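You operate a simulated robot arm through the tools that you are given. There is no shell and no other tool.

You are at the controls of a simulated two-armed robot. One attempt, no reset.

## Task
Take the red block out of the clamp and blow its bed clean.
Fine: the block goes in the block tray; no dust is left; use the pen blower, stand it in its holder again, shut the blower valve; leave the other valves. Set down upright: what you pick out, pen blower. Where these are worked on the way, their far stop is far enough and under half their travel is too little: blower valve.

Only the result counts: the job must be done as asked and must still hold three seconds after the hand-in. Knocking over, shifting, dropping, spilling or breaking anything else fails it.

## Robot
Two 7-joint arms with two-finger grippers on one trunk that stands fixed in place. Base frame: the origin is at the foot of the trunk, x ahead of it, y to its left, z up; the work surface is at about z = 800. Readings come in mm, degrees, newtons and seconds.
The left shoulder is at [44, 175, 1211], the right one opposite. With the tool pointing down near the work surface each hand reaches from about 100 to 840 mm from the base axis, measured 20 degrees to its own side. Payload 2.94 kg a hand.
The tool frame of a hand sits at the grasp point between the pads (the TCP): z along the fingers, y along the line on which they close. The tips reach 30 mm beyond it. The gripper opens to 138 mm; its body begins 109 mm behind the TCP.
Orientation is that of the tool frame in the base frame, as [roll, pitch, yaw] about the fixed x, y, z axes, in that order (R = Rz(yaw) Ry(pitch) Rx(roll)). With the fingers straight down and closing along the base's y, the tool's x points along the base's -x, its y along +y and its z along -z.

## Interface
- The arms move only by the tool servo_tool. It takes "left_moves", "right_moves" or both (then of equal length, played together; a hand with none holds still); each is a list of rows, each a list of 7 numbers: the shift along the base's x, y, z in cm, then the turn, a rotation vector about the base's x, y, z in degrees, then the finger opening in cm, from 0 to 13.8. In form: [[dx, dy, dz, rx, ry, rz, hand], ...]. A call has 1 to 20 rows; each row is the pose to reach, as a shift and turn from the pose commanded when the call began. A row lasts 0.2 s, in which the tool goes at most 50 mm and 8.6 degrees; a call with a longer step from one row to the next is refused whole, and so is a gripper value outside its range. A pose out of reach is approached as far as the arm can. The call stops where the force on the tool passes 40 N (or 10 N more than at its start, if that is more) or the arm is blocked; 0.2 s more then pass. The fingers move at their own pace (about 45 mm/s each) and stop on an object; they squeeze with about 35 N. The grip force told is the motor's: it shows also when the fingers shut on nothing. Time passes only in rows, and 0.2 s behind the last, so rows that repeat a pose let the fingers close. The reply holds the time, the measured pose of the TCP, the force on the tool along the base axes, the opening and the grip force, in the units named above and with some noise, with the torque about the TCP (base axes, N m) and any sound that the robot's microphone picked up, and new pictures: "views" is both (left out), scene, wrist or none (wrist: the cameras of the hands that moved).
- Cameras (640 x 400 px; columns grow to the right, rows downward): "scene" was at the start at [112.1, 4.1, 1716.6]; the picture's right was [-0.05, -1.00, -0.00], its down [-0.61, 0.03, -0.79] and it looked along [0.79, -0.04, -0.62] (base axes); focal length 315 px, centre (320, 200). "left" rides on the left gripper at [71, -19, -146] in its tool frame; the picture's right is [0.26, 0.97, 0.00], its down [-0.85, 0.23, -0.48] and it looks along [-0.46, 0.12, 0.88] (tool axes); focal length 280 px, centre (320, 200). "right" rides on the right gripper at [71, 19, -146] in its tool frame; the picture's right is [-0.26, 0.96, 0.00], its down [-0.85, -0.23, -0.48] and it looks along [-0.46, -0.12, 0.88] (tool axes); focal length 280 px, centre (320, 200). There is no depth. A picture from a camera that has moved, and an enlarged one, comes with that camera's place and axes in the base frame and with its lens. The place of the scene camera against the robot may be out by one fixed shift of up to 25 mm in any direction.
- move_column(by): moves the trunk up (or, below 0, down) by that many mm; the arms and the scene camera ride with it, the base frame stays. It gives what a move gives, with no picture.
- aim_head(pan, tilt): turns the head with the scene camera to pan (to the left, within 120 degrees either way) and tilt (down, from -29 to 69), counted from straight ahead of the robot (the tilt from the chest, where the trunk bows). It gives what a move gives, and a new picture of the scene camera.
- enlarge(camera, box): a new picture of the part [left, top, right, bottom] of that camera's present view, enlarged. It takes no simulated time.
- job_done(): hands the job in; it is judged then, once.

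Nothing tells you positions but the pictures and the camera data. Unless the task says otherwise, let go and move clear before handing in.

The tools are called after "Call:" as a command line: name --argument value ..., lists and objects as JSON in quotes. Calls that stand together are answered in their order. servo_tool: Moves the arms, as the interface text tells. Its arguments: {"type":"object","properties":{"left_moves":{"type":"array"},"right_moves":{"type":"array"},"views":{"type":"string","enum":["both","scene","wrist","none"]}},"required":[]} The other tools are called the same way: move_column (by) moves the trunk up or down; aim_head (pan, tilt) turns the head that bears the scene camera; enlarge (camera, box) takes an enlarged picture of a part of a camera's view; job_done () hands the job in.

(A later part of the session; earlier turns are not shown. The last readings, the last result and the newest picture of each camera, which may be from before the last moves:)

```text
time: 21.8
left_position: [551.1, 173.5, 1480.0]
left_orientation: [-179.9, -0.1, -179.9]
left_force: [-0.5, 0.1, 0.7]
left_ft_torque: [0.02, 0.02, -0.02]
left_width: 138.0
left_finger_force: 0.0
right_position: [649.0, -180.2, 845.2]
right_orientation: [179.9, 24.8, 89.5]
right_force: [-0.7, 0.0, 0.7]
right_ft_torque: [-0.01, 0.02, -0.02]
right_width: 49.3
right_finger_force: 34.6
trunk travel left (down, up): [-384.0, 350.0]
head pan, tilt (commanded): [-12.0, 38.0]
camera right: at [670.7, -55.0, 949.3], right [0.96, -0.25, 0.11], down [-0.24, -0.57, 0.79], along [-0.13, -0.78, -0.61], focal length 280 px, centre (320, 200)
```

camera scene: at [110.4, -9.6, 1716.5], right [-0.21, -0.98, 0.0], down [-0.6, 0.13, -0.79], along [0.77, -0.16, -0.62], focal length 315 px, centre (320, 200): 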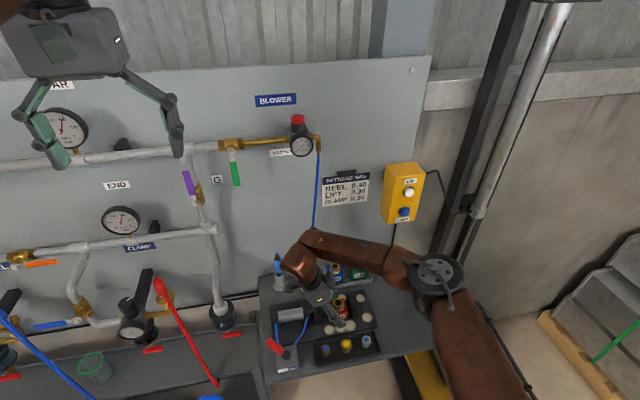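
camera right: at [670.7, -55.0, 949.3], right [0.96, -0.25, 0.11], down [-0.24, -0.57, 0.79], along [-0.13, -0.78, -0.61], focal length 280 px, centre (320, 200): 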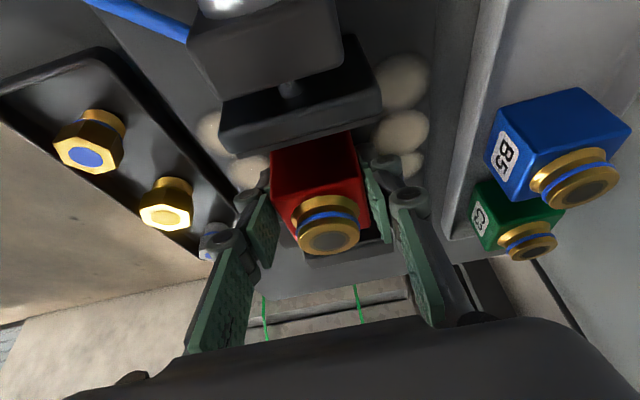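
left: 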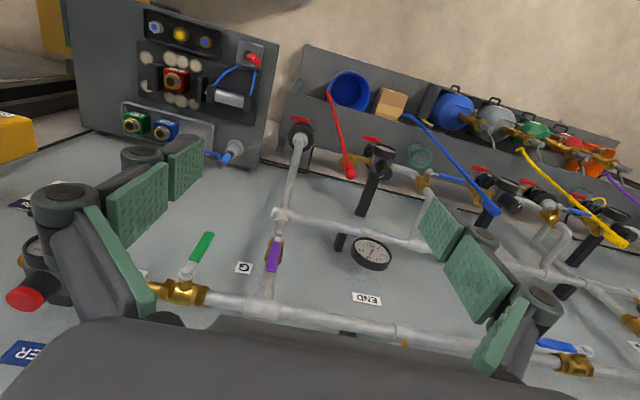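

The block seems to move with the fingers now. I lift gently another 2 cm and check.

Call:
servo_tool --right_moves '[[0, 0, 0.3, 0, 0, 0, 0], [0, 0, 0.6, 0, 0, 0, 0], [0, 0, 1, 0, 0, 0, 0], [0, 0, 1.5, 0, 0, 0, 0], [0, 0, 2, 0, 0, 0, 0]]' --views "both"

Call:
enlarge --camera "scene" --box '[290, 260, 390, 340]'

```text
time: 22.9
left_position: [551.7, 172.6, 1480.4]
left_orientation: [179.9, 0.1, -180.0]
left_force: [0.1, -0.1, -0.3]
left_ft_torque: [-0.02, 0.01, -0.02]
left_width: 138.1
left_finger_force: 0.1
right_position: [648.0, -179.6, 866.6]
right_orientation: [179.9, 24.7, 89.5]
right_force: [0.0, -0.6, -2.3]
right_ft_torque: [0.01, -0.03, 0.0]
right_width: 49.5
right_finger_force: 34.5
trunk travel left (down, up): [-384.0, 350.0]
head pan, tilt (commanded): [-12.0, 38.0]
camera scene: at [110.6, -9.7, 1716.5], right [-0.21, -0.98, 0.0], down [-0.6, 0.13, -0.79], along [0.77, -0.16, -0.62], focal length 315 px, centre (320, 200)
camera right: at [671.4, -54.0, 970.0], right [0.96, -0.25, 0.11], down [-0.24, -0.57, 0.79], along [-0.13, -0.78, -0.61], focal length 280 px, centre (320, 200)
```

scene: 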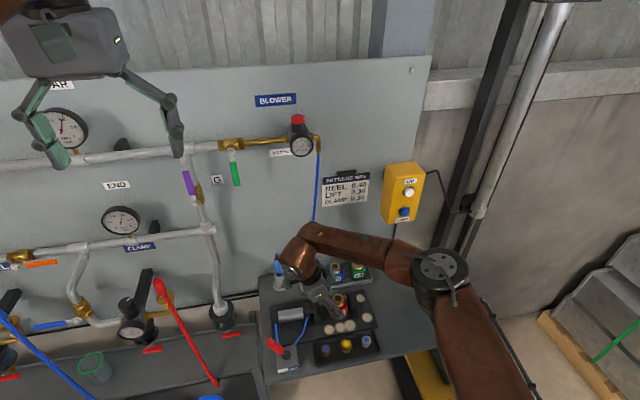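
right: 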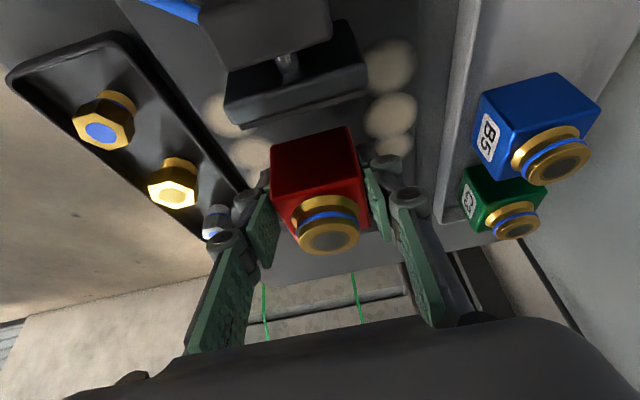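

```text
5.00 times, centred on (340, 300) of scene
camera zoom: at [110.6, -9.7, 1716.5], right [-0.21, -0.98, 0.0], down [-0.6, 0.13, -0.79], along [0.77, -0.16, -0.62], focal length 1575 px, centre (220, -300)
```

zoom: 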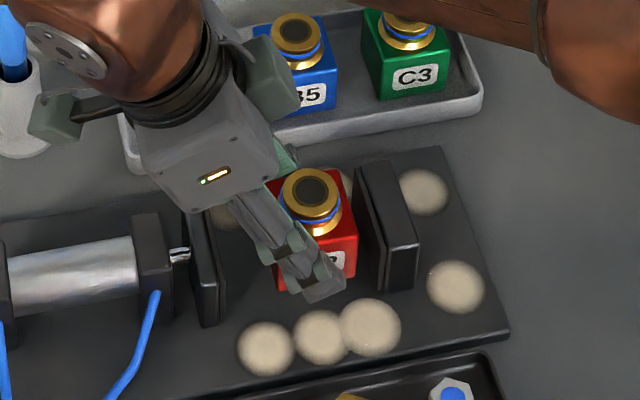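

The block is off the bed and held (about 2.3 N). I keep lifting gently.

Call:
servo_tool --right_moves '[[0, 0, 0.7, 0, 0, 0, 0], [0, 0, 1.5, 0, 0, 0, 0], [0, 0, 2.3, 0, 0, 0, 0], [0, 0, 3.1, 0, 0, 0, 0], [-0.5, 0, 4, 0, 0, 0, 0], [-1, 0, 5, 0, 0, 0, 0], [-1.5, -0.2, 6, 0, 0, 0, 0], [-2, -0.4, 7, 0, 0, 0, 0], [-2.5, -0.6, 8, 0, 0, 0, 0], [-3, -0.8, 9, 0, 0, 0, 0]]' --views "both"

Call:
enlarge --camera "scene" --box '[270, 240, 390, 340]'

```text
time: 25.1
left_position: [549.5, 172.6, 1481.1]
left_orientation: [-180.0, 0.0, -180.0]
left_force: [-0.4, -0.1, 0.0]
left_ft_torque: [-0.01, -0.01, -0.03]
left_width: 138.1
left_finger_force: 0.1
right_position: [619.2, -188.8, 955.9]
right_orientation: [180.0, 24.7, 89.5]
right_force: [0.6, 0.1, -3.2]
right_ft_torque: [0.03, -0.01, 0.02]
right_width: 48.9
right_finger_force: 35.0
trunk travel left (down, up): [-384.0, 350.0]
head pan, tilt (commanded): [-12.0, 38.0]
camera scene: at [110.3, -9.7, 1716.5], right [-0.21, -0.98, 0.0], down [-0.6, 0.13, -0.79], along [0.77, -0.16, -0.62], focal length 315 px, centre (320, 200)
camera right: at [639.7, -63.2, 1059.5], right [0.96, -0.25, 0.11], down [-0.24, -0.57, 0.79], along [-0.13, -0.78, -0.61], focal length 280 px, centre (320, 200)
```

scene: 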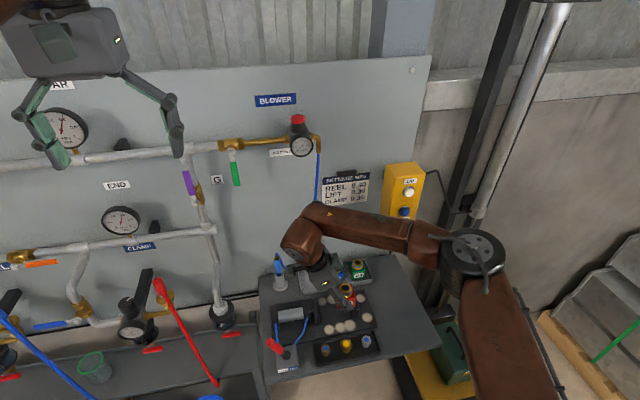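
right: 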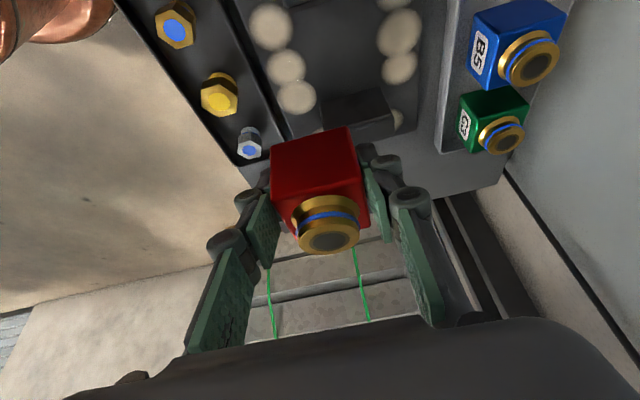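

```text
4.00 times, centred on (330, 290) of scene
camera zoom: at [110.3, -9.7, 1716.5], right [-0.21, -0.98, 0.0], down [-0.6, 0.13, -0.79], along [0.77, -0.16, -0.62], focal length 1260 px, centre (280, -160)
```

zoom: 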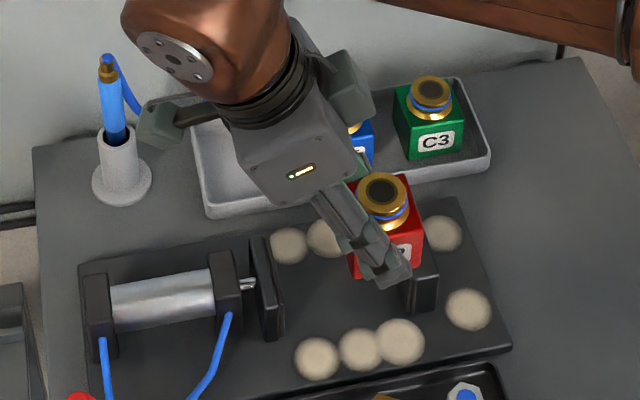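

The block is securely held and the bed under it looks free of extra dust. Now I turn the hand +90° about the vertical so the fingers close along y for the tray.

Call:
servo_tool --right_moves '[[0, 0, 0.3, 0, 0, 6, 0], [0, 0, 0.6, 0, 0, 12, 0], [0, 0, 1, 0, 0, 18, 0], [0, 0, 1.4, 0, 0, 24, 0], [0, 0, 1.8, 0, 0, 30, 0], [0, 0, 2.2, 0, 0, 36, 0], [0, 0, 2.6, 0, 0, 42, 0], [0, 0, 3, 0, 0, 48, 0], [0, 0, 3, 0, 0, 54, 0], [0, 0, 3, 0, 0, 60, 0], [0, 0, 3, 0, 0, 66, 0], [0, 0, 3, 0, 0, 72, 0], [0, 0, 3, 0, 0, 78, 0], [0, 0, 3, 0, 0, 84, 0], [0, 0, 3, 0, 0, 90, 0], [0, 0, 3, 0, 0, 90, 0]]' --views "both"

```text
time: 28.6
left_position: [551.5, 173.6, 1480.7]
left_orientation: [-179.9, 0.0, -179.9]
left_force: [-0.2, 0.4, 0.1]
left_ft_torque: [-0.01, 0.03, 0.0]
left_width: 138.1
left_finger_force: 0.0
right_position: [618.1, -186.7, 985.9]
right_orientation: [179.8, 24.6, 179.6]
right_force: [-0.7, 0.6, -2.3]
right_ft_torque: [-0.04, 0.01, -0.06]
right_width: 49.3
right_finger_force: 35.5
trunk travel left (down, up): [-384.0, 350.0]
head pan, tilt (commanded): [-12.0, 38.0]
camera scene: at [110.7, -9.4, 1716.5], right [-0.21, -0.98, 0.0], down [-0.6, 0.13, -0.79], along [0.77, -0.16, -0.62], focal length 315 px, centre (320, 200)
camera right: at [495.7, -166.9, 1089.4], right [0.24, 0.96, 0.11], down [0.57, -0.24, 0.79], along [0.78, -0.13, -0.61], focal length 280 px, centre (320, 200)
```

scene: 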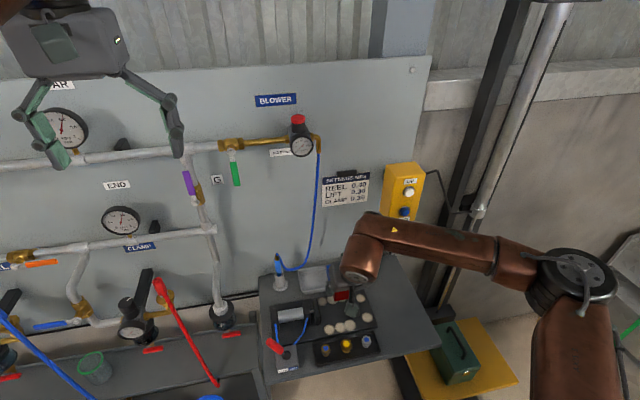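
right: 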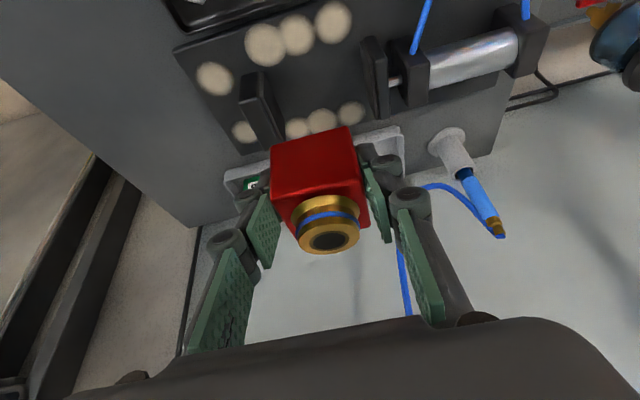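

The block is level and turned. I move it forward to hover in front of/above the free left part of the tray and look at clearances (hose, B5, rim).

Call:
servo_tool --right_moves '[[1.5, 0.8, 0, 0, 0, 0, 0], [3, 1.6, 0, 0, 0, 0, 0], [4.5, 2.4, 0, 0, 0, 0, 0], [6, 3.2, -0.5, 0, 0, 0, 0], [7.5, 4, -1, 0, 0, 0, 0], [9, 4.7, -2, 0, 0, 0, 0], [10, 4.7, -3, 0, 0, 0, 0]]' --views "both"

Call:
enlarge --camera "scene" --box '[260, 230, 400, 330]'

Call:
enlarge --camera "right" --box '[180, 60, 500, 260]'

```text
time: 30.1
left_position: [551.6, 173.2, 1479.7]
left_orientation: [-180.0, 0.0, -179.8]
left_force: [-0.1, -0.4, -0.6]
left_ft_torque: [0.01, 0.01, 0.01]
left_width: 137.9
left_finger_force: 0.1
right_position: [720.0, -141.5, 954.0]
right_orientation: [179.8, 24.7, 179.6]
right_force: [0.3, -0.5, -2.6]
right_ft_torque: [0.0, 0.02, 0.0]
right_width: 49.4
right_finger_force: 34.5
trunk travel left (down, up): [-384.0, 350.0]
head pan, tilt (commanded): [-12.0, 38.0]
camera scene: at [111.0, -10.1, 1716.4], right [-0.21, -0.98, 0.0], down [-0.6, 0.13, -0.79], along [0.77, -0.16, -0.62], focal length 315 px, centre (320, 200)
camera right: at [595.4, -122.2, 1059.3], right [0.25, 0.96, 0.11], down [0.57, -0.24, 0.79], along [0.78, -0.13, -0.61], focal length 280 px, centre (320, 200)
```

scene: 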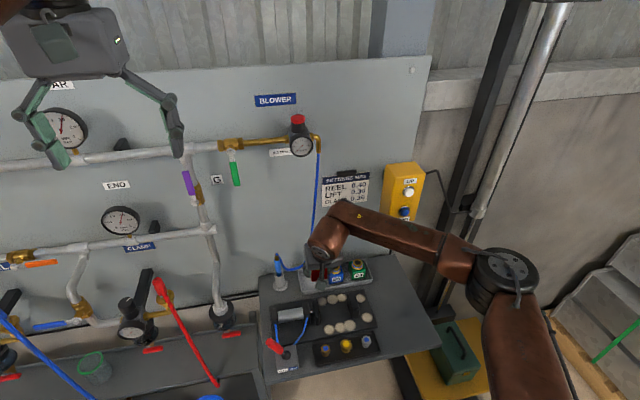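
right: 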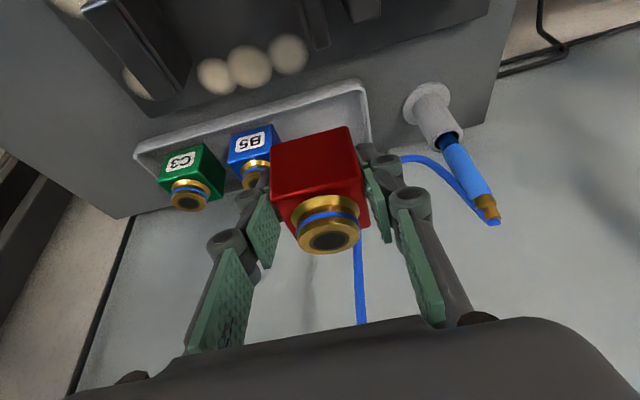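

```text
4.00 times, centred on (330, 280) of scene
camera zoom: at [111.0, -10.1, 1716.4], right [-0.21, -0.98, 0.0], down [-0.6, 0.13, -0.79], along [0.77, -0.16, -0.62], focal length 1260 px, centre (280, -120)
```

zoom: 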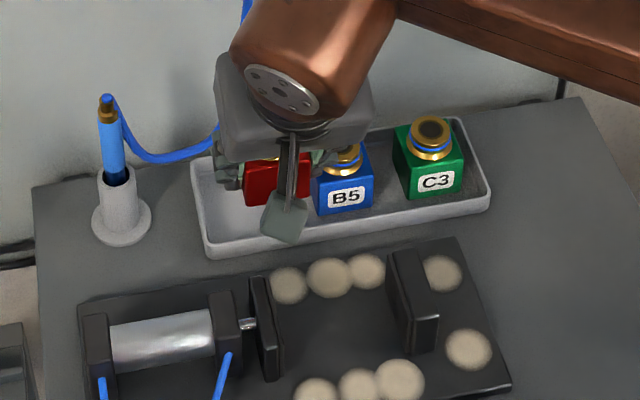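

```text
2.00 times, centred on (340, 160) of right
camera zoom: at [595.4, -122.2, 1059.3], right [0.25, 0.96, 0.11], down [0.57, -0.24, 0.79], along [0.78, -0.13, -0.61], focal length 561 px, centre (280, 280)
```

zoom: 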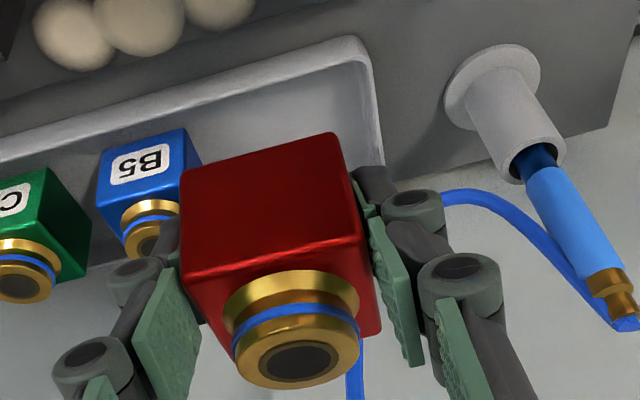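

The fingers need about 85–90 mm and the free tray space is about 97 mm (y from -92 to -189), so I'll centre the block at y≈-140. I lower first, then go forward under the hose height.

Call:
servo_tool --right_moves '[[0, 0, -2, 0, 0, 0, 0], [0, 0, -4, 0, 0, 0, 0], [0, 0, -6, 0, 0, 0, 0], [0, 0, -7.5, 0, 0, 0, 0], [0, 0, -8.4, 0, 0, 0, 0], [1.5, 0, -8.4, 0, 0, 0, 0], [3, 0.1, -8.4, 0, 0, 0, 0], [4.5, 0.1, -8.4, 0, 0, 0, 0], [5.5, 0.1, -8.4, 0, 0, 0, 0], [6.1, 0.1, -8.4, 0, 0, 0, 0], [6.1, 0.1, -8.4, 0, 0, 0, 0]]' --views "both"

Call:
enlarge --camera "scene" --box '[260, 230, 400, 330]'

Call:
enlarge --camera "right" --box '[180, 60, 500, 260]'

```text
time: 32.5
left_position: [551.4, 173.5, 1480.1]
left_orientation: [-179.9, 0.0, -179.9]
left_force: [0.9, 0.7, -0.6]
left_ft_torque: [0.01, -0.01, -0.01]
left_width: 137.8
left_finger_force: 0.1
right_position: [779.9, -140.8, 872.0]
right_orientation: [179.8, 24.7, 179.4]
right_force: [-0.7, 0.0, -2.3]
right_ft_torque: [-0.04, 0.02, -0.01]
right_width: 49.5
right_finger_force: 35.4
trunk travel left (down, up): [-384.0, 350.0]
head pan, tilt (commanded): [-12.0, 38.0]
camera scene: at [110.7, -9.8, 1716.5], right [-0.21, -0.98, 0.0], down [-0.6, 0.13, -0.79], along [0.77, -0.16, -0.62], focal length 315 px, centre (320, 200)
camera right: at [656.4, -120.5, 975.5], right [0.24, 0.96, 0.11], down [0.57, -0.24, 0.79], along [0.78, -0.13, -0.61], focal length 280 px, centre (320, 200)
```

scene: 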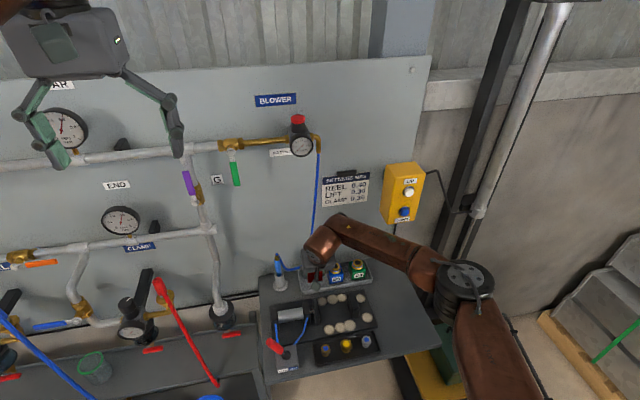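
right: 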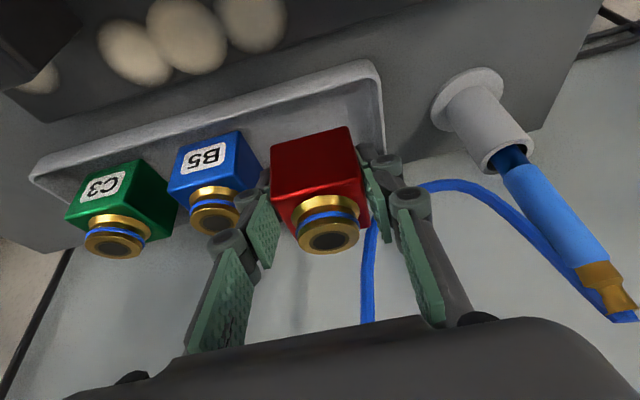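

```text
4.00 times, centred on (330, 280) of scene
camera zoom: at [110.7, -9.8, 1716.5], right [-0.21, -0.98, 0.0], down [-0.6, 0.13, -0.79], along [0.77, -0.16, -0.62], focal length 1260 px, centre (280, -120)
```

zoom: 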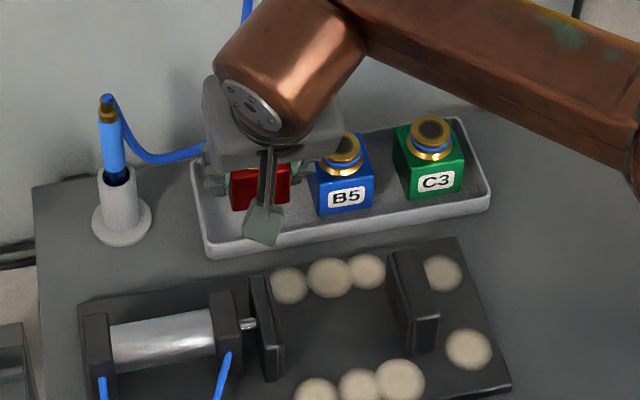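

```text
2.00 times, centred on (340, 160) of right
camera zoom: at [656.4, -120.5, 975.5], right [0.24, 0.96, 0.11], down [0.57, -0.24, 0.79], along [0.78, -0.13, -0.61], focal length 561 px, centre (280, 280)
```

zoom: 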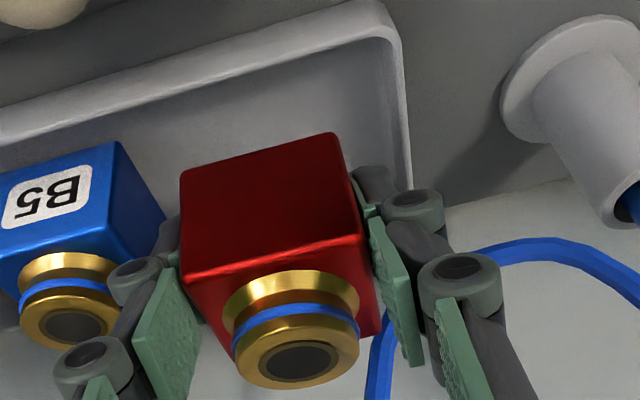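

Alignment looks balanced between B5 and the left rim. I lower to just above the tray floor.

Call:
servo_tool --right_moves '[[0, 0, -0.8, 0, 0, 0, 0], [0, 0, -1.6, 0, 0, 0, 0], [0, 0, -2.2, 0, 0, 0, 0], [0, 0, -2.7, 0, 0, 0, 0], [0, 0, -2.9, 0, 0, 0, 0], [0, 0, -2.9, 0, 0, 0, 0]]' --views "both"

Call:
enlarge --camera "scene" --box '[260, 230, 400, 330]'

Call:
enlarge --camera "right" --box '[180, 60, 500, 260]'

```text
time: 34.0
left_position: [551.8, 172.7, 1480.3]
left_orientation: [-180.0, 0.0, -179.9]
left_force: [-0.4, 0.0, -0.6]
left_ft_torque: [0.01, -0.01, -0.01]
left_width: 137.9
left_finger_force: 0.0
right_position: [780.1, -139.0, 843.4]
right_orientation: [179.8, 24.8, 179.4]
right_force: [0.4, 0.1, -2.6]
right_ft_torque: [0.0, 0.03, 0.02]
right_width: 49.2
right_finger_force: 35.2
trunk travel left (down, up): [-384.0, 350.0]
head pan, tilt (commanded): [-12.0, 38.0]
camera scene: at [110.8, -9.7, 1716.5], right [-0.21, -0.98, 0.0], down [-0.6, 0.13, -0.79], along [0.77, -0.16, -0.62], focal length 315 px, centre (320, 200)
camera right: at [655.7, -119.1, 947.3], right [0.25, 0.96, 0.11], down [0.57, -0.24, 0.79], along [0.78, -0.13, -0.61], focal length 280 px, centre (320, 200)
```

scene: 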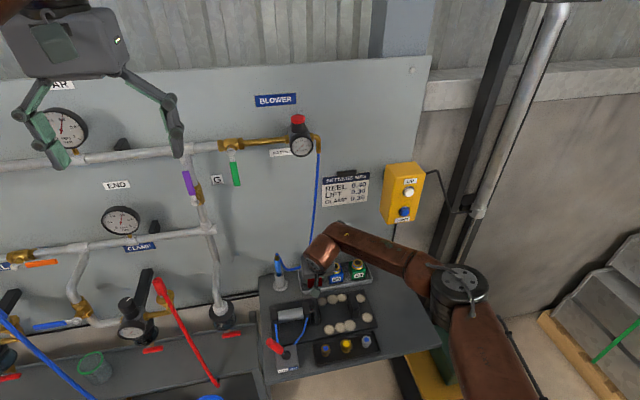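
right: 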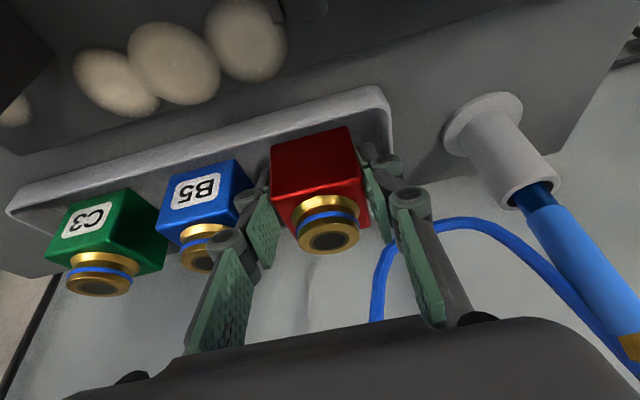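

```text
4.00 times, centred on (330, 280) of scene
camera zoom: at [110.8, -9.7, 1716.5], right [-0.21, -0.98, 0.0], down [-0.6, 0.13, -0.79], along [0.77, -0.16, -0.62], focal length 1260 px, centre (280, -120)
```

zoom: 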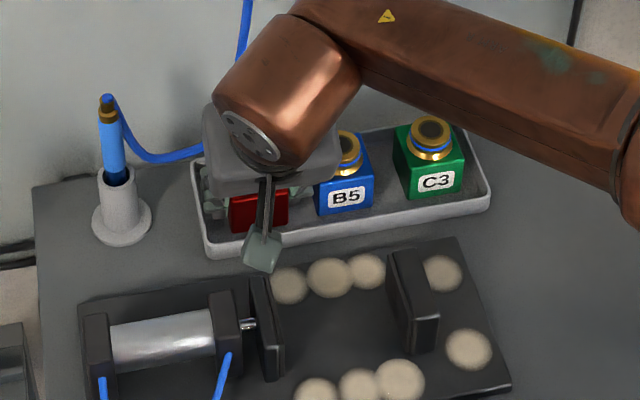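

```text
2.00 times, centred on (340, 160) of right
camera zoom: at [655.7, -119.1, 947.3], right [0.25, 0.96, 0.11], down [0.57, -0.24, 0.79], along [0.78, -0.13, -0.61], focal length 561 px, centre (280, 280)
```

zoom: 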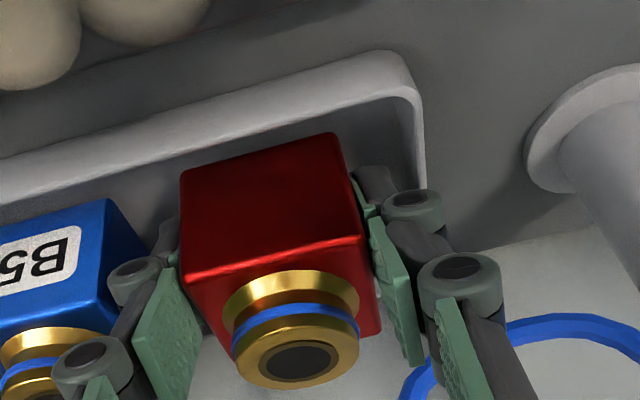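

Still hanging freely. I lower in small steps and watch the vertical force.

Call:
servo_tool --right_moves '[[0, 0, -0.2, 0, 0, 0, 0], [0, 0, -0.4, 0, 0, 0, 0], [0, 0, -0.4, 0, 0, 0, 0]]' --views "none"

Call:
servo_tool --right_moves '[[0, 0, -0.2, 0, 0, 0, 0], [0, 0, -0.2, 0, 0, 0, 0]]' --views "none"

Call:
servo_tool --right_moves '[[0, 0, -0.2, 0, 0, 0, 0], [0, 0, -0.2, 0, 0, 0, 0]]' --views "none"

```text
time: 34.8
left_position: [549.7, 173.9, 1480.9]
left_orientation: [-179.9, 0.0, -179.9]
left_force: [0.0, -0.2, -0.7]
left_ft_torque: [-0.04, 0.0, -0.01]
left_width: 138.0
left_finger_force: 0.0
right_position: [780.6, -138.8, 839.9]
right_orientation: [179.8, 24.6, 179.5]
right_force: [-0.2, -0.4, -2.1]
right_ft_torque: [0.01, 0.01, 0.01]
right_width: 49.1
right_finger_force: 34.5
trunk travel left (down, up): [-384.0, 350.0]
head pan, tilt (commanded): [-12.0, 38.0]
```

```text
time: 35.4
left_position: [551.4, 173.7, 1480.3]
left_orientation: [-180.0, 0.1, -179.9]
left_force: [-0.2, -1.2, -0.5]
left_ft_torque: [-0.02, 0.01, 0.01]
left_width: 137.7
left_finger_force: 0.2
right_position: [780.8, -138.5, 836.8]
right_orientation: [179.7, 24.7, 179.5]
right_force: [0.2, 1.3, -1.9]
right_ft_torque: [0.0, 0.05, 0.0]
right_width: 49.4
right_finger_force: 35.2
trunk travel left (down, up): [-384.0, 350.0]
head pan, tilt (commanded): [-12.0, 38.0]
```

```text
time: 36.0
left_position: [551.8, 173.1, 1480.9]
left_orientation: [-180.0, 0.0, -179.9]
left_force: [0.3, 0.4, 0.7]
left_ft_torque: [-0.02, 0.01, 0.01]
left_width: 137.9
left_finger_force: 0.1
right_position: [779.9, -140.3, 836.7]
right_orientation: [179.8, 24.6, 179.6]
right_force: [0.3, 0.5, -0.7]
right_ft_torque: [-0.09, -0.09, -0.02]
right_width: 49.3
right_finger_force: 35.1
trunk travel left (down, up): [-384.0, 350.0]
head pan, tilt (commanded): [-12.0, 38.0]
```

The load is coming off: contact is near. One more small step.

Call:
servo_tool --right_moves '[[0, 0, -0.1, 0, 0, 0, 0], [0, 0, -0.1, 0, 0, 0, 0]]' --views "none"

Call:
servo_tool --right_moves '[[0, 0, -0.1, 0, 0, 0, 0], [0, 0, -0.1, 0, 0, 0, 0]]' --views "both"

Call:
enlarge --camera "right" --box '[180, 60, 500, 260]'

Call:
enlarge --camera "scene" --box '[270, 240, 370, 310]'

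```text
time: 36.5
left_position: [550.3, 173.0, 1480.8]
left_orientation: [-179.9, 0.0, -179.9]
left_force: [0.1, -1.1, 0.4]
left_ft_torque: [-0.05, -0.01, 0.02]
left_width: 138.0
left_finger_force: 0.1
right_position: [779.9, -138.7, 836.2]
right_orientation: [179.9, 24.9, 179.6]
right_force: [3.6, -0.4, 6.9]
right_ft_torque: [-0.25, 0.06, 0.09]
right_width: 49.3
right_finger_force: 35.2
trunk travel left (down, up): [-384.0, 350.0]
head pan, tilt (commanded): [-12.0, 38.0]
```

```text
time: 37.1
left_position: [548.5, 173.3, 1482.1]
left_orientation: [-179.8, 0.1, -179.8]
left_force: [0.2, 0.3, -0.4]
left_ft_torque: [0.01, 0.0, -0.03]
left_width: 137.8
left_finger_force: 0.1
right_position: [780.6, -140.1, 836.1]
right_orientation: [179.7, 24.9, 179.5]
right_force: [2.4, -1.5, 18.2]
right_ft_torque: [-0.14, 0.33, 0.02]
right_width: 49.3
right_finger_force: 35.1
trunk travel left (down, up): [-384.0, 350.0]
head pan, tilt (commanded): [-12.0, 38.0]
camera scene: at [108.3, -9.2, 1716.8], right [-0.21, -0.98, 0.0], down [-0.6, 0.13, -0.79], along [0.77, -0.16, -0.61], focal length 315 px, centre (320, 200)
camera right: at [656.0, -119.4, 939.1], right [0.24, 0.96, 0.11], down [0.57, -0.24, 0.79], along [0.79, -0.13, -0.6], focal length 280 px, centre (320, 200)
```

scene: 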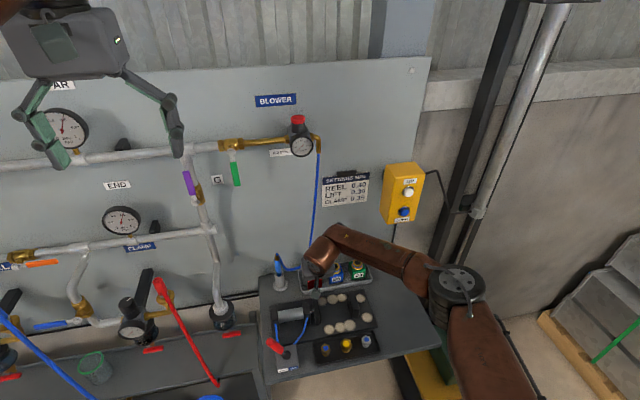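
right: 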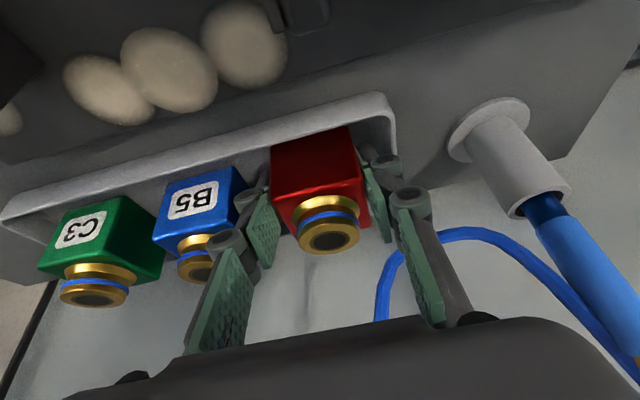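

```text
2.00 times, centred on (340, 160) of right
camera zoom: at [656.0, -119.4, 939.1], right [0.24, 0.96, 0.11], down [0.57, -0.24, 0.79], along [0.79, -0.13, -0.6], focal length 561 px, centre (280, 280)
```

zoom: 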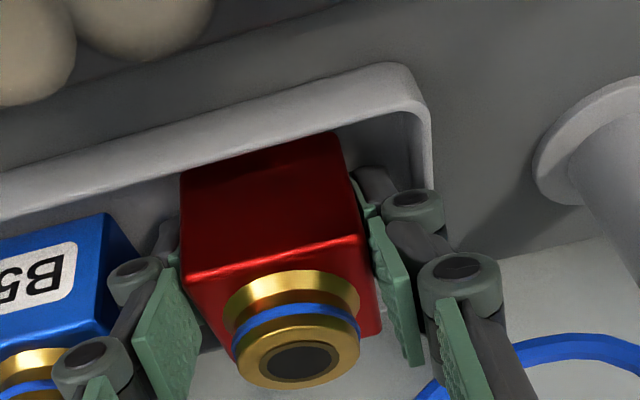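

```text
5.71 times, centred on (320, 275) of scene
camera zoom: at [108.3, -9.2, 1716.8], right [-0.21, -0.98, 0.0], down [-0.6, 0.13, -0.79], along [0.77, -0.16, -0.61], focal length 1800 px, centre (320, -229)
```

zoom: 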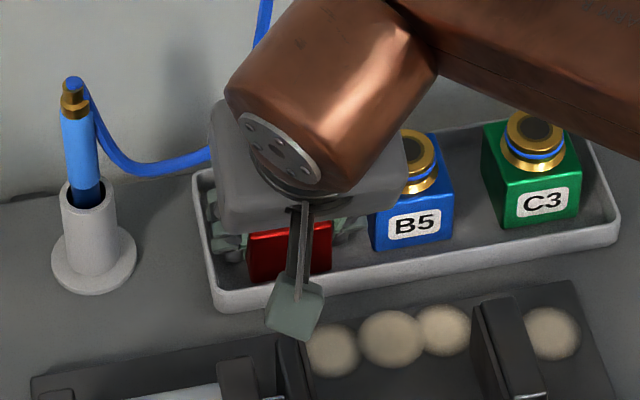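

The block now rests on the tray floor (upward force 18 N). I ease off 1 mm and open the fingers only a few millimetres each side.

Call:
servo_tool --right_moves '[[0, 0, 0.1, 0, 0, 0, 0], [0, 0, 0.15, 0, 0, 0, 5.0], [0, 0, 0.15, 0, 0, 0, 5.3], [0, 0, 0.15, 0, 0, 0, 5.6], [0, 0, 0.15, 0, 0, 0, 5.7], [0, 0, 0.15, 0, 0, 0, 5.7]]' --views "wrist"

Call:
enlarge --camera "right" --box '[180, 60, 500, 260]'

```text
time: 38.5
left_position: [549.5, 174.4, 1480.1]
left_orientation: [-179.9, 0.0, -179.9]
left_force: [-0.3, 1.1, -0.2]
left_ft_torque: [0.0, 0.03, 0.01]
left_width: 138.1
left_finger_force: 0.1
right_position: [779.5, -139.3, 835.0]
right_orientation: [179.8, 24.7, 179.6]
right_force: [4.3, 0.5, 7.6]
right_ft_torque: [0.11, -0.13, -0.01]
right_width: 57.1
right_finger_force: 0.0
trunk travel left (down, up): [-384.0, 350.0]
head pan, tilt (commanded): [-12.0, 38.0]
camera right: at [655.3, -120.1, 938.5], right [0.25, 0.96, 0.11], down [0.57, -0.24, 0.79], along [0.78, -0.13, -0.61], focal length 280 px, centre (320, 200)
```

right: 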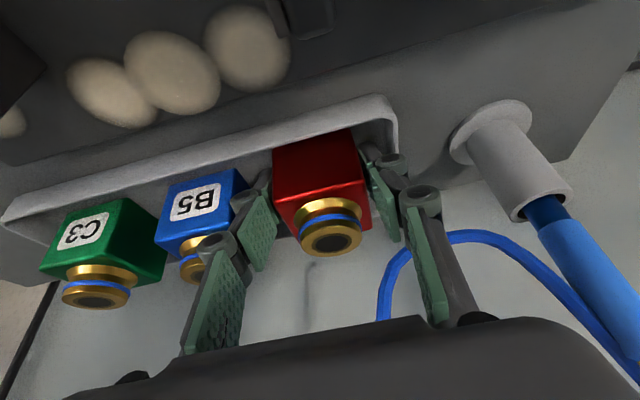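

```text
2.00 times, centred on (340, 160) of right
camera zoom: at [655.3, -120.1, 938.5], right [0.25, 0.96, 0.11], down [0.57, -0.24, 0.79], along [0.78, -0.13, -0.61], focal length 561 px, centre (280, 280)
```

zoom: 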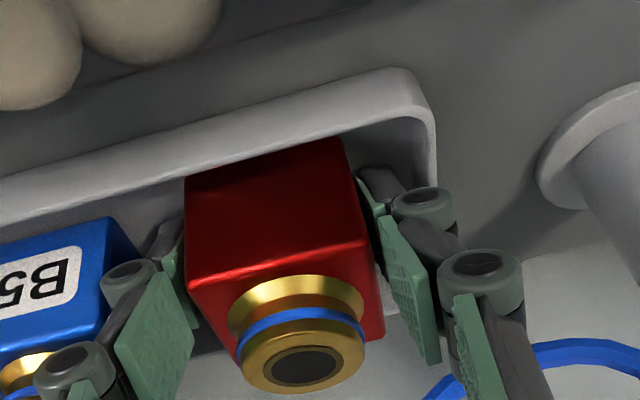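

Released. I raise the hand gently and check that the block stays.

Call:
servo_tool --right_moves '[[0, 0, 0.2, 0, 0, 0, 5.7], [0, 0, 0.5, 0, 0, 0, 5.7], [0, 0, 1, 0, 0, 0, 5.7], [0, 0, 1.5, 0, 0, 0, 5.7]]' --views "wrist"

Call:
enlarge --camera "right" --box '[180, 60, 500, 260]'

```text
time: 39.5
left_position: [550.4, 173.3, 1480.3]
left_orientation: [179.9, 0.1, -180.0]
left_force: [0.0, -0.7, -0.3]
left_ft_torque: [-0.01, -0.01, 0.0]
left_width: 138.2
left_finger_force: 0.1
right_position: [780.9, -140.5, 849.6]
right_orientation: [179.8, 24.7, 179.5]
right_force: [-0.1, -0.1, 0.8]
right_ft_torque: [0.01, 0.02, -0.01]
right_width: 57.0
right_finger_force: 0.0
trunk travel left (down, up): [-384.0, 350.0]
head pan, tilt (commanded): [-12.0, 38.0]
camera right: at [656.3, -119.8, 953.3], right [0.25, 0.96, 0.11], down [0.57, -0.24, 0.79], along [0.78, -0.13, -0.61], focal length 280 px, centre (320, 200)
```

right: 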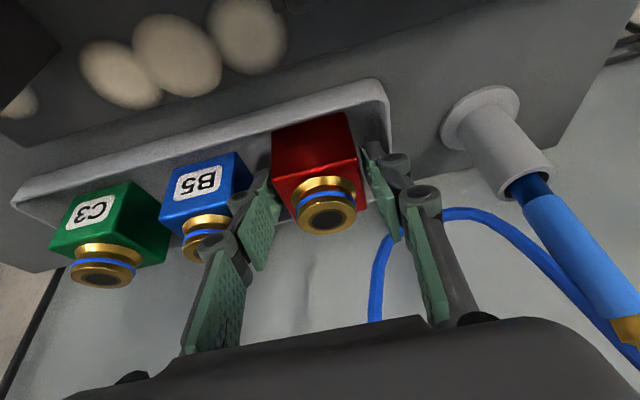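

```text
2.00 times, centred on (340, 160) of right
camera zoom: at [656.3, -119.8, 953.3], right [0.25, 0.96, 0.11], down [0.57, -0.24, 0.79], along [0.78, -0.13, -0.61], focal length 561 px, centre (280, 280)
```

zoom: 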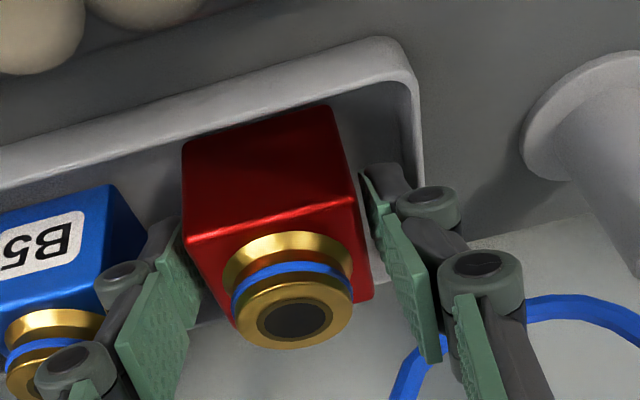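

The red block stands upright in the tray beside B5. I rise and retreat toward the robot.

Call:
servo_tool --right_moves '[[0, 0, 1, 0, 0, 0, 5.7], [0, 0, 2.5, 0, 0, 0, 5.7], [-0.5, 0, 4.5, 0, 0, 0, 5.7], [-2, 0, 6.5, 0, 0, 0, 5.7], [-4, 0, 8.5, 0, 0, 0, 5.7], [-7, -0.5, 11, 0, 0, 0, 5.7], [-10, -1.5, 14, 0, 0, 0, 5.7], [-13, -3, 17, 0, 0, 0, 5.7], [-16, -5, 20, 0, 0, 0, 5.7]]' --views "both"

Call:
enlarge --camera "scene" --box '[260, 230, 400, 330]'

Call:
enlarge --camera "right" --box '[180, 0, 500, 200]'

```text
time: 41.5
left_position: [549.4, 171.6, 1481.3]
left_orientation: [180.0, 0.2, 180.0]
left_force: [-0.1, -0.4, 1.2]
left_ft_torque: [-0.01, -0.06, 0.03]
left_width: 138.0
left_finger_force: 0.2
right_position: [619.8, -188.0, 1052.9]
right_orientation: [179.8, 24.8, 179.5]
right_force: [0.0, -0.6, 0.6]
right_ft_torque: [-0.01, -0.03, 0.0]
right_width: 56.7
right_finger_force: 0.0
trunk travel left (down, up): [-384.0, 350.0]
head pan, tilt (commanded): [-12.0, 38.0]
camera scene: at [108.6, -10.6, 1716.7], right [-0.21, -0.98, 0.0], down [-0.6, 0.13, -0.79], along [0.77, -0.16, -0.62], focal length 315 px, centre (320, 200)
camera right: at [496.2, -168.5, 1156.2], right [0.24, 0.96, 0.11], down [0.57, -0.24, 0.79], along [0.78, -0.13, -0.61], focal length 280 px, centre (320, 200)
```

scene: 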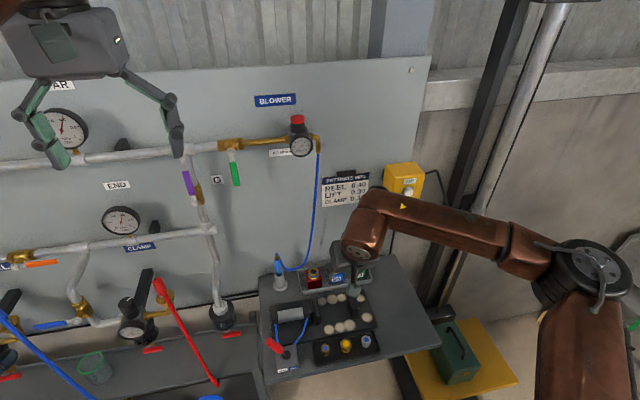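
right: 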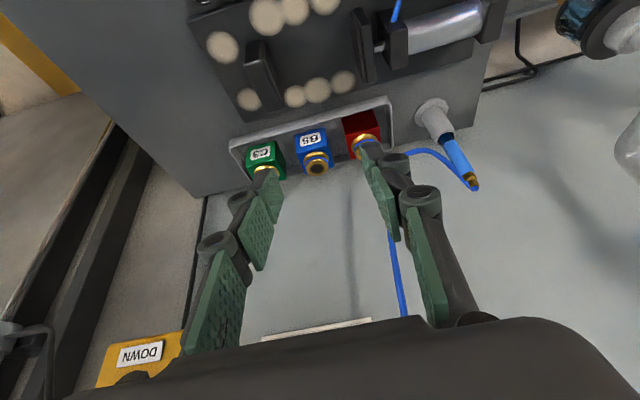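

```text
4.00 times, centred on (330, 280) of scene
camera zoom: at [108.6, -10.6, 1716.7], right [-0.21, -0.98, 0.0], down [-0.6, 0.13, -0.79], along [0.77, -0.16, -0.62], focal length 1260 px, centre (280, -120)
```

zoom: 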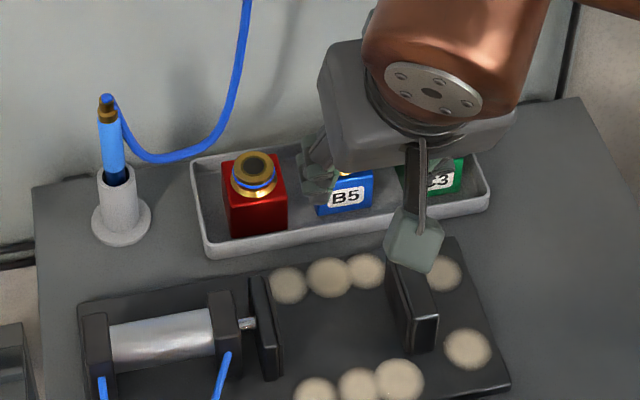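

```text
2.00 times, centred on (340, 100) of right
camera zoom: at [496.2, -168.5, 1156.2], right [0.24, 0.96, 0.11], down [0.57, -0.24, 0.79], along [0.78, -0.13, -0.61], focal length 561 px, centre (280, 400)
```

zoom: 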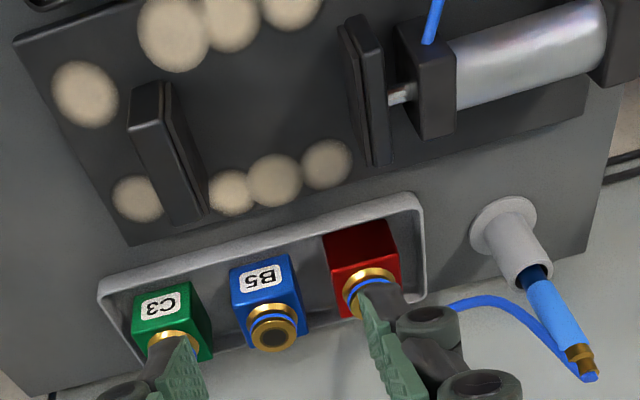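

The red block is in the tray, upright. Next is the blower valve with the left hand: I turn its fingers forward (toward the wall) and close them to make a pusher, staying well back from the wall.

Call:
servo_tool --left_moves '[[0, -0.5, -1, 0, -8.2, 0, 10], [0, -1, -2, 0, -16.4, 0, 6], [0, -1.5, -3, 0, -24.6, 0, 2], [0, -2, -4, 0, -32.8, 0, 0], [0, -2.5, -5, 0, -41, 0, 0], [0, -3, -6, 0, -49.2, 0, 0], [0, -3.5, -7, 0, -57.4, 0, 0], [0, -4, -8, 0, -65.6, 0, 0], [0, -4.5, -9, 0, -73.8, 0, 0], [0, -5, -10, 0, -82, 0, 0], [0, -5.5, -11, 0, -90, 0, 0], [0, -5.5, -11, 0, -90, 0, 0]]' --views "both"

```text
time: 44.1
left_position: [549.6, 118.9, 1374.2]
left_orientation: [1.1, 89.9, 1.1]
left_force: [-0.8, -0.2, 0.2]
left_ft_torque: [0.03, -0.01, 0.05]
left_width: 0.0
left_finger_force: 28.4
right_position: [620.8, -187.2, 1053.0]
right_orientation: [179.8, 24.7, 179.5]
right_force: [-0.9, 0.3, -0.1]
right_ft_torque: [0.06, 0.03, 0.03]
right_width: 56.8
right_finger_force: 0.0
trunk travel left (down, up): [-384.0, 350.0]
head pan, tilt (commanded): [-12.0, 38.0]
camera scene: at [108.7, -10.9, 1716.8], right [-0.21, -0.98, 0.0], down [-0.6, 0.13, -0.79], along [0.77, -0.16, -0.62], focal length 315 px, centre (320, 200)
camera left: at [403.6, 98.9, 1303.4], right [0.0, 0.97, -0.26], down [-0.48, 0.23, 0.85], along [0.88, 0.12, 0.46], focal length 280 px, centre (320, 200)
```

scene: 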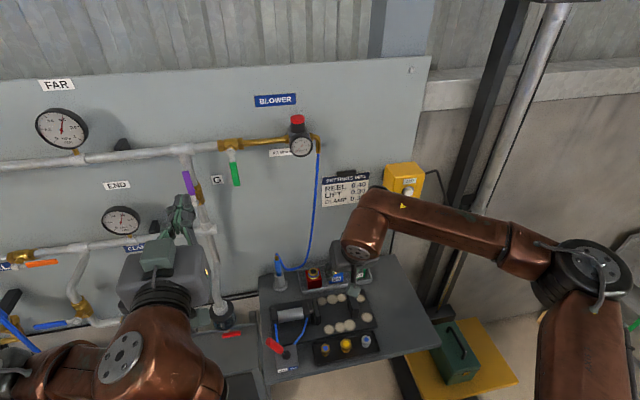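
left: 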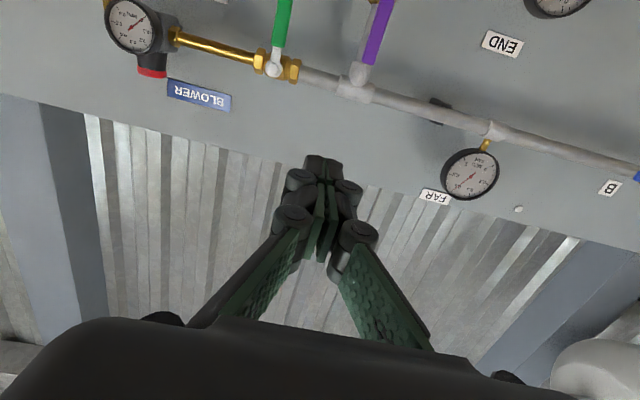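

The left fingers now point at the wall as a pusher. I move closer, to the left of the green handle's lower end, still in front of it.

Call:
servo_tool --left_moves '[[3, -0.6, -2, 0, 0, 0, 0], [6, -1.2, -4, 0, 0, 0, 0], [9, -1.8, -6, 0, 0, 0, 0], [11, -2.2, -7.2, 0, 0, 0, 0], [13, -2.5, -7.7, 0, 0, 0, 0], [13, -2.5, -7.7, 0, 0, 0, 0]]' --views "both"

Call:
enlarge --camera "scene" --box '[150, 120, 330, 240]'

Call:
enlarge --camera "left" --box '[160, 0, 420, 200]'

```text
time: 45.5
left_position: [681.6, 95.3, 1295.2]
left_orientation: [-46.2, 89.8, -46.4]
left_force: [-0.7, 0.1, 0.2]
left_ft_torque: [0.01, 0.02, -0.01]
left_width: 0.2
left_finger_force: 28.1
right_position: [621.9, -186.8, 1052.5]
right_orientation: [179.8, 24.7, 179.4]
right_force: [0.1, -0.4, 0.7]
right_ft_torque: [0.02, 0.02, -0.02]
right_width: 57.0
right_finger_force: 0.1
trunk travel left (down, up): [-384.0, 350.0]
head pan, tilt (commanded): [-12.0, 38.0]
camera scene: at [109.9, -9.6, 1716.6], right [-0.21, -0.98, 0.0], down [-0.6, 0.13, -0.79], along [0.77, -0.16, -0.62], focal length 315 px, centre (320, 200)
camera left: at [535.6, 74.5, 1224.4], right [0.0, 0.96, -0.26], down [-0.48, 0.23, 0.85], along [0.88, 0.12, 0.46], focal length 280 px, centre (320, 200)
```

scene: 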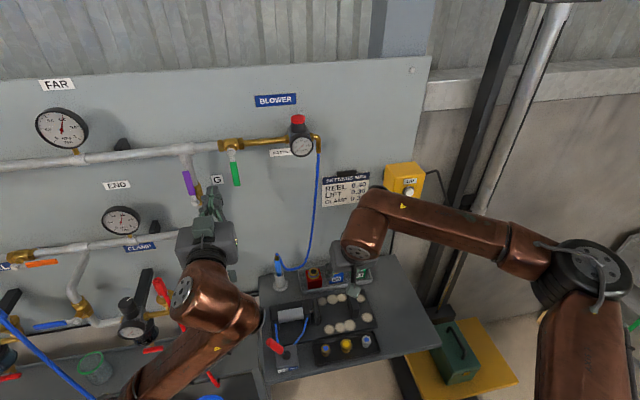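
left: 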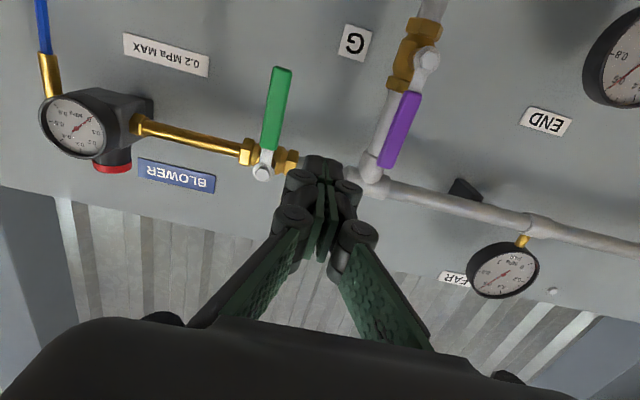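

```text
3.33 times, centred on (240, 180) of scene
camera zoom: at [109.9, -9.6, 1716.6], right [-0.21, -0.98, 0.0], down [-0.6, 0.13, -0.79], along [0.77, -0.16, -0.62], focal length 1050 px, centre (587, 267)
```

zoom: 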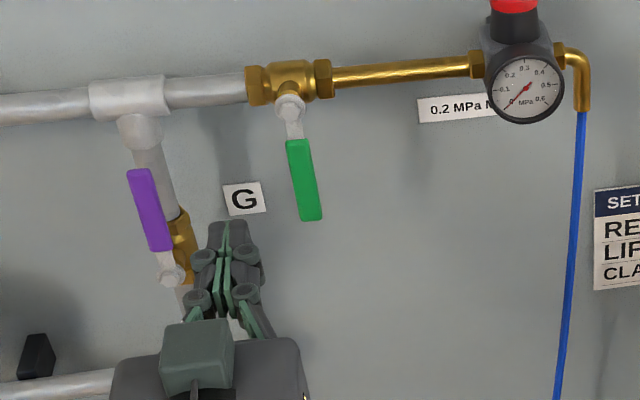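

```text
2.00 times, centred on (290, 100) of left
camera zoom: at [535.6, 74.5, 1224.4], right [0.0, 0.96, -0.26], down [-0.48, 0.23, 0.85], along [0.88, 0.12, 0.46], focal length 561 px, centre (380, 400)
```

zoom: 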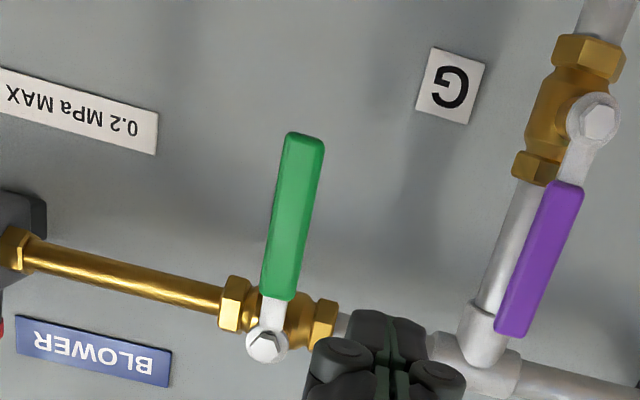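

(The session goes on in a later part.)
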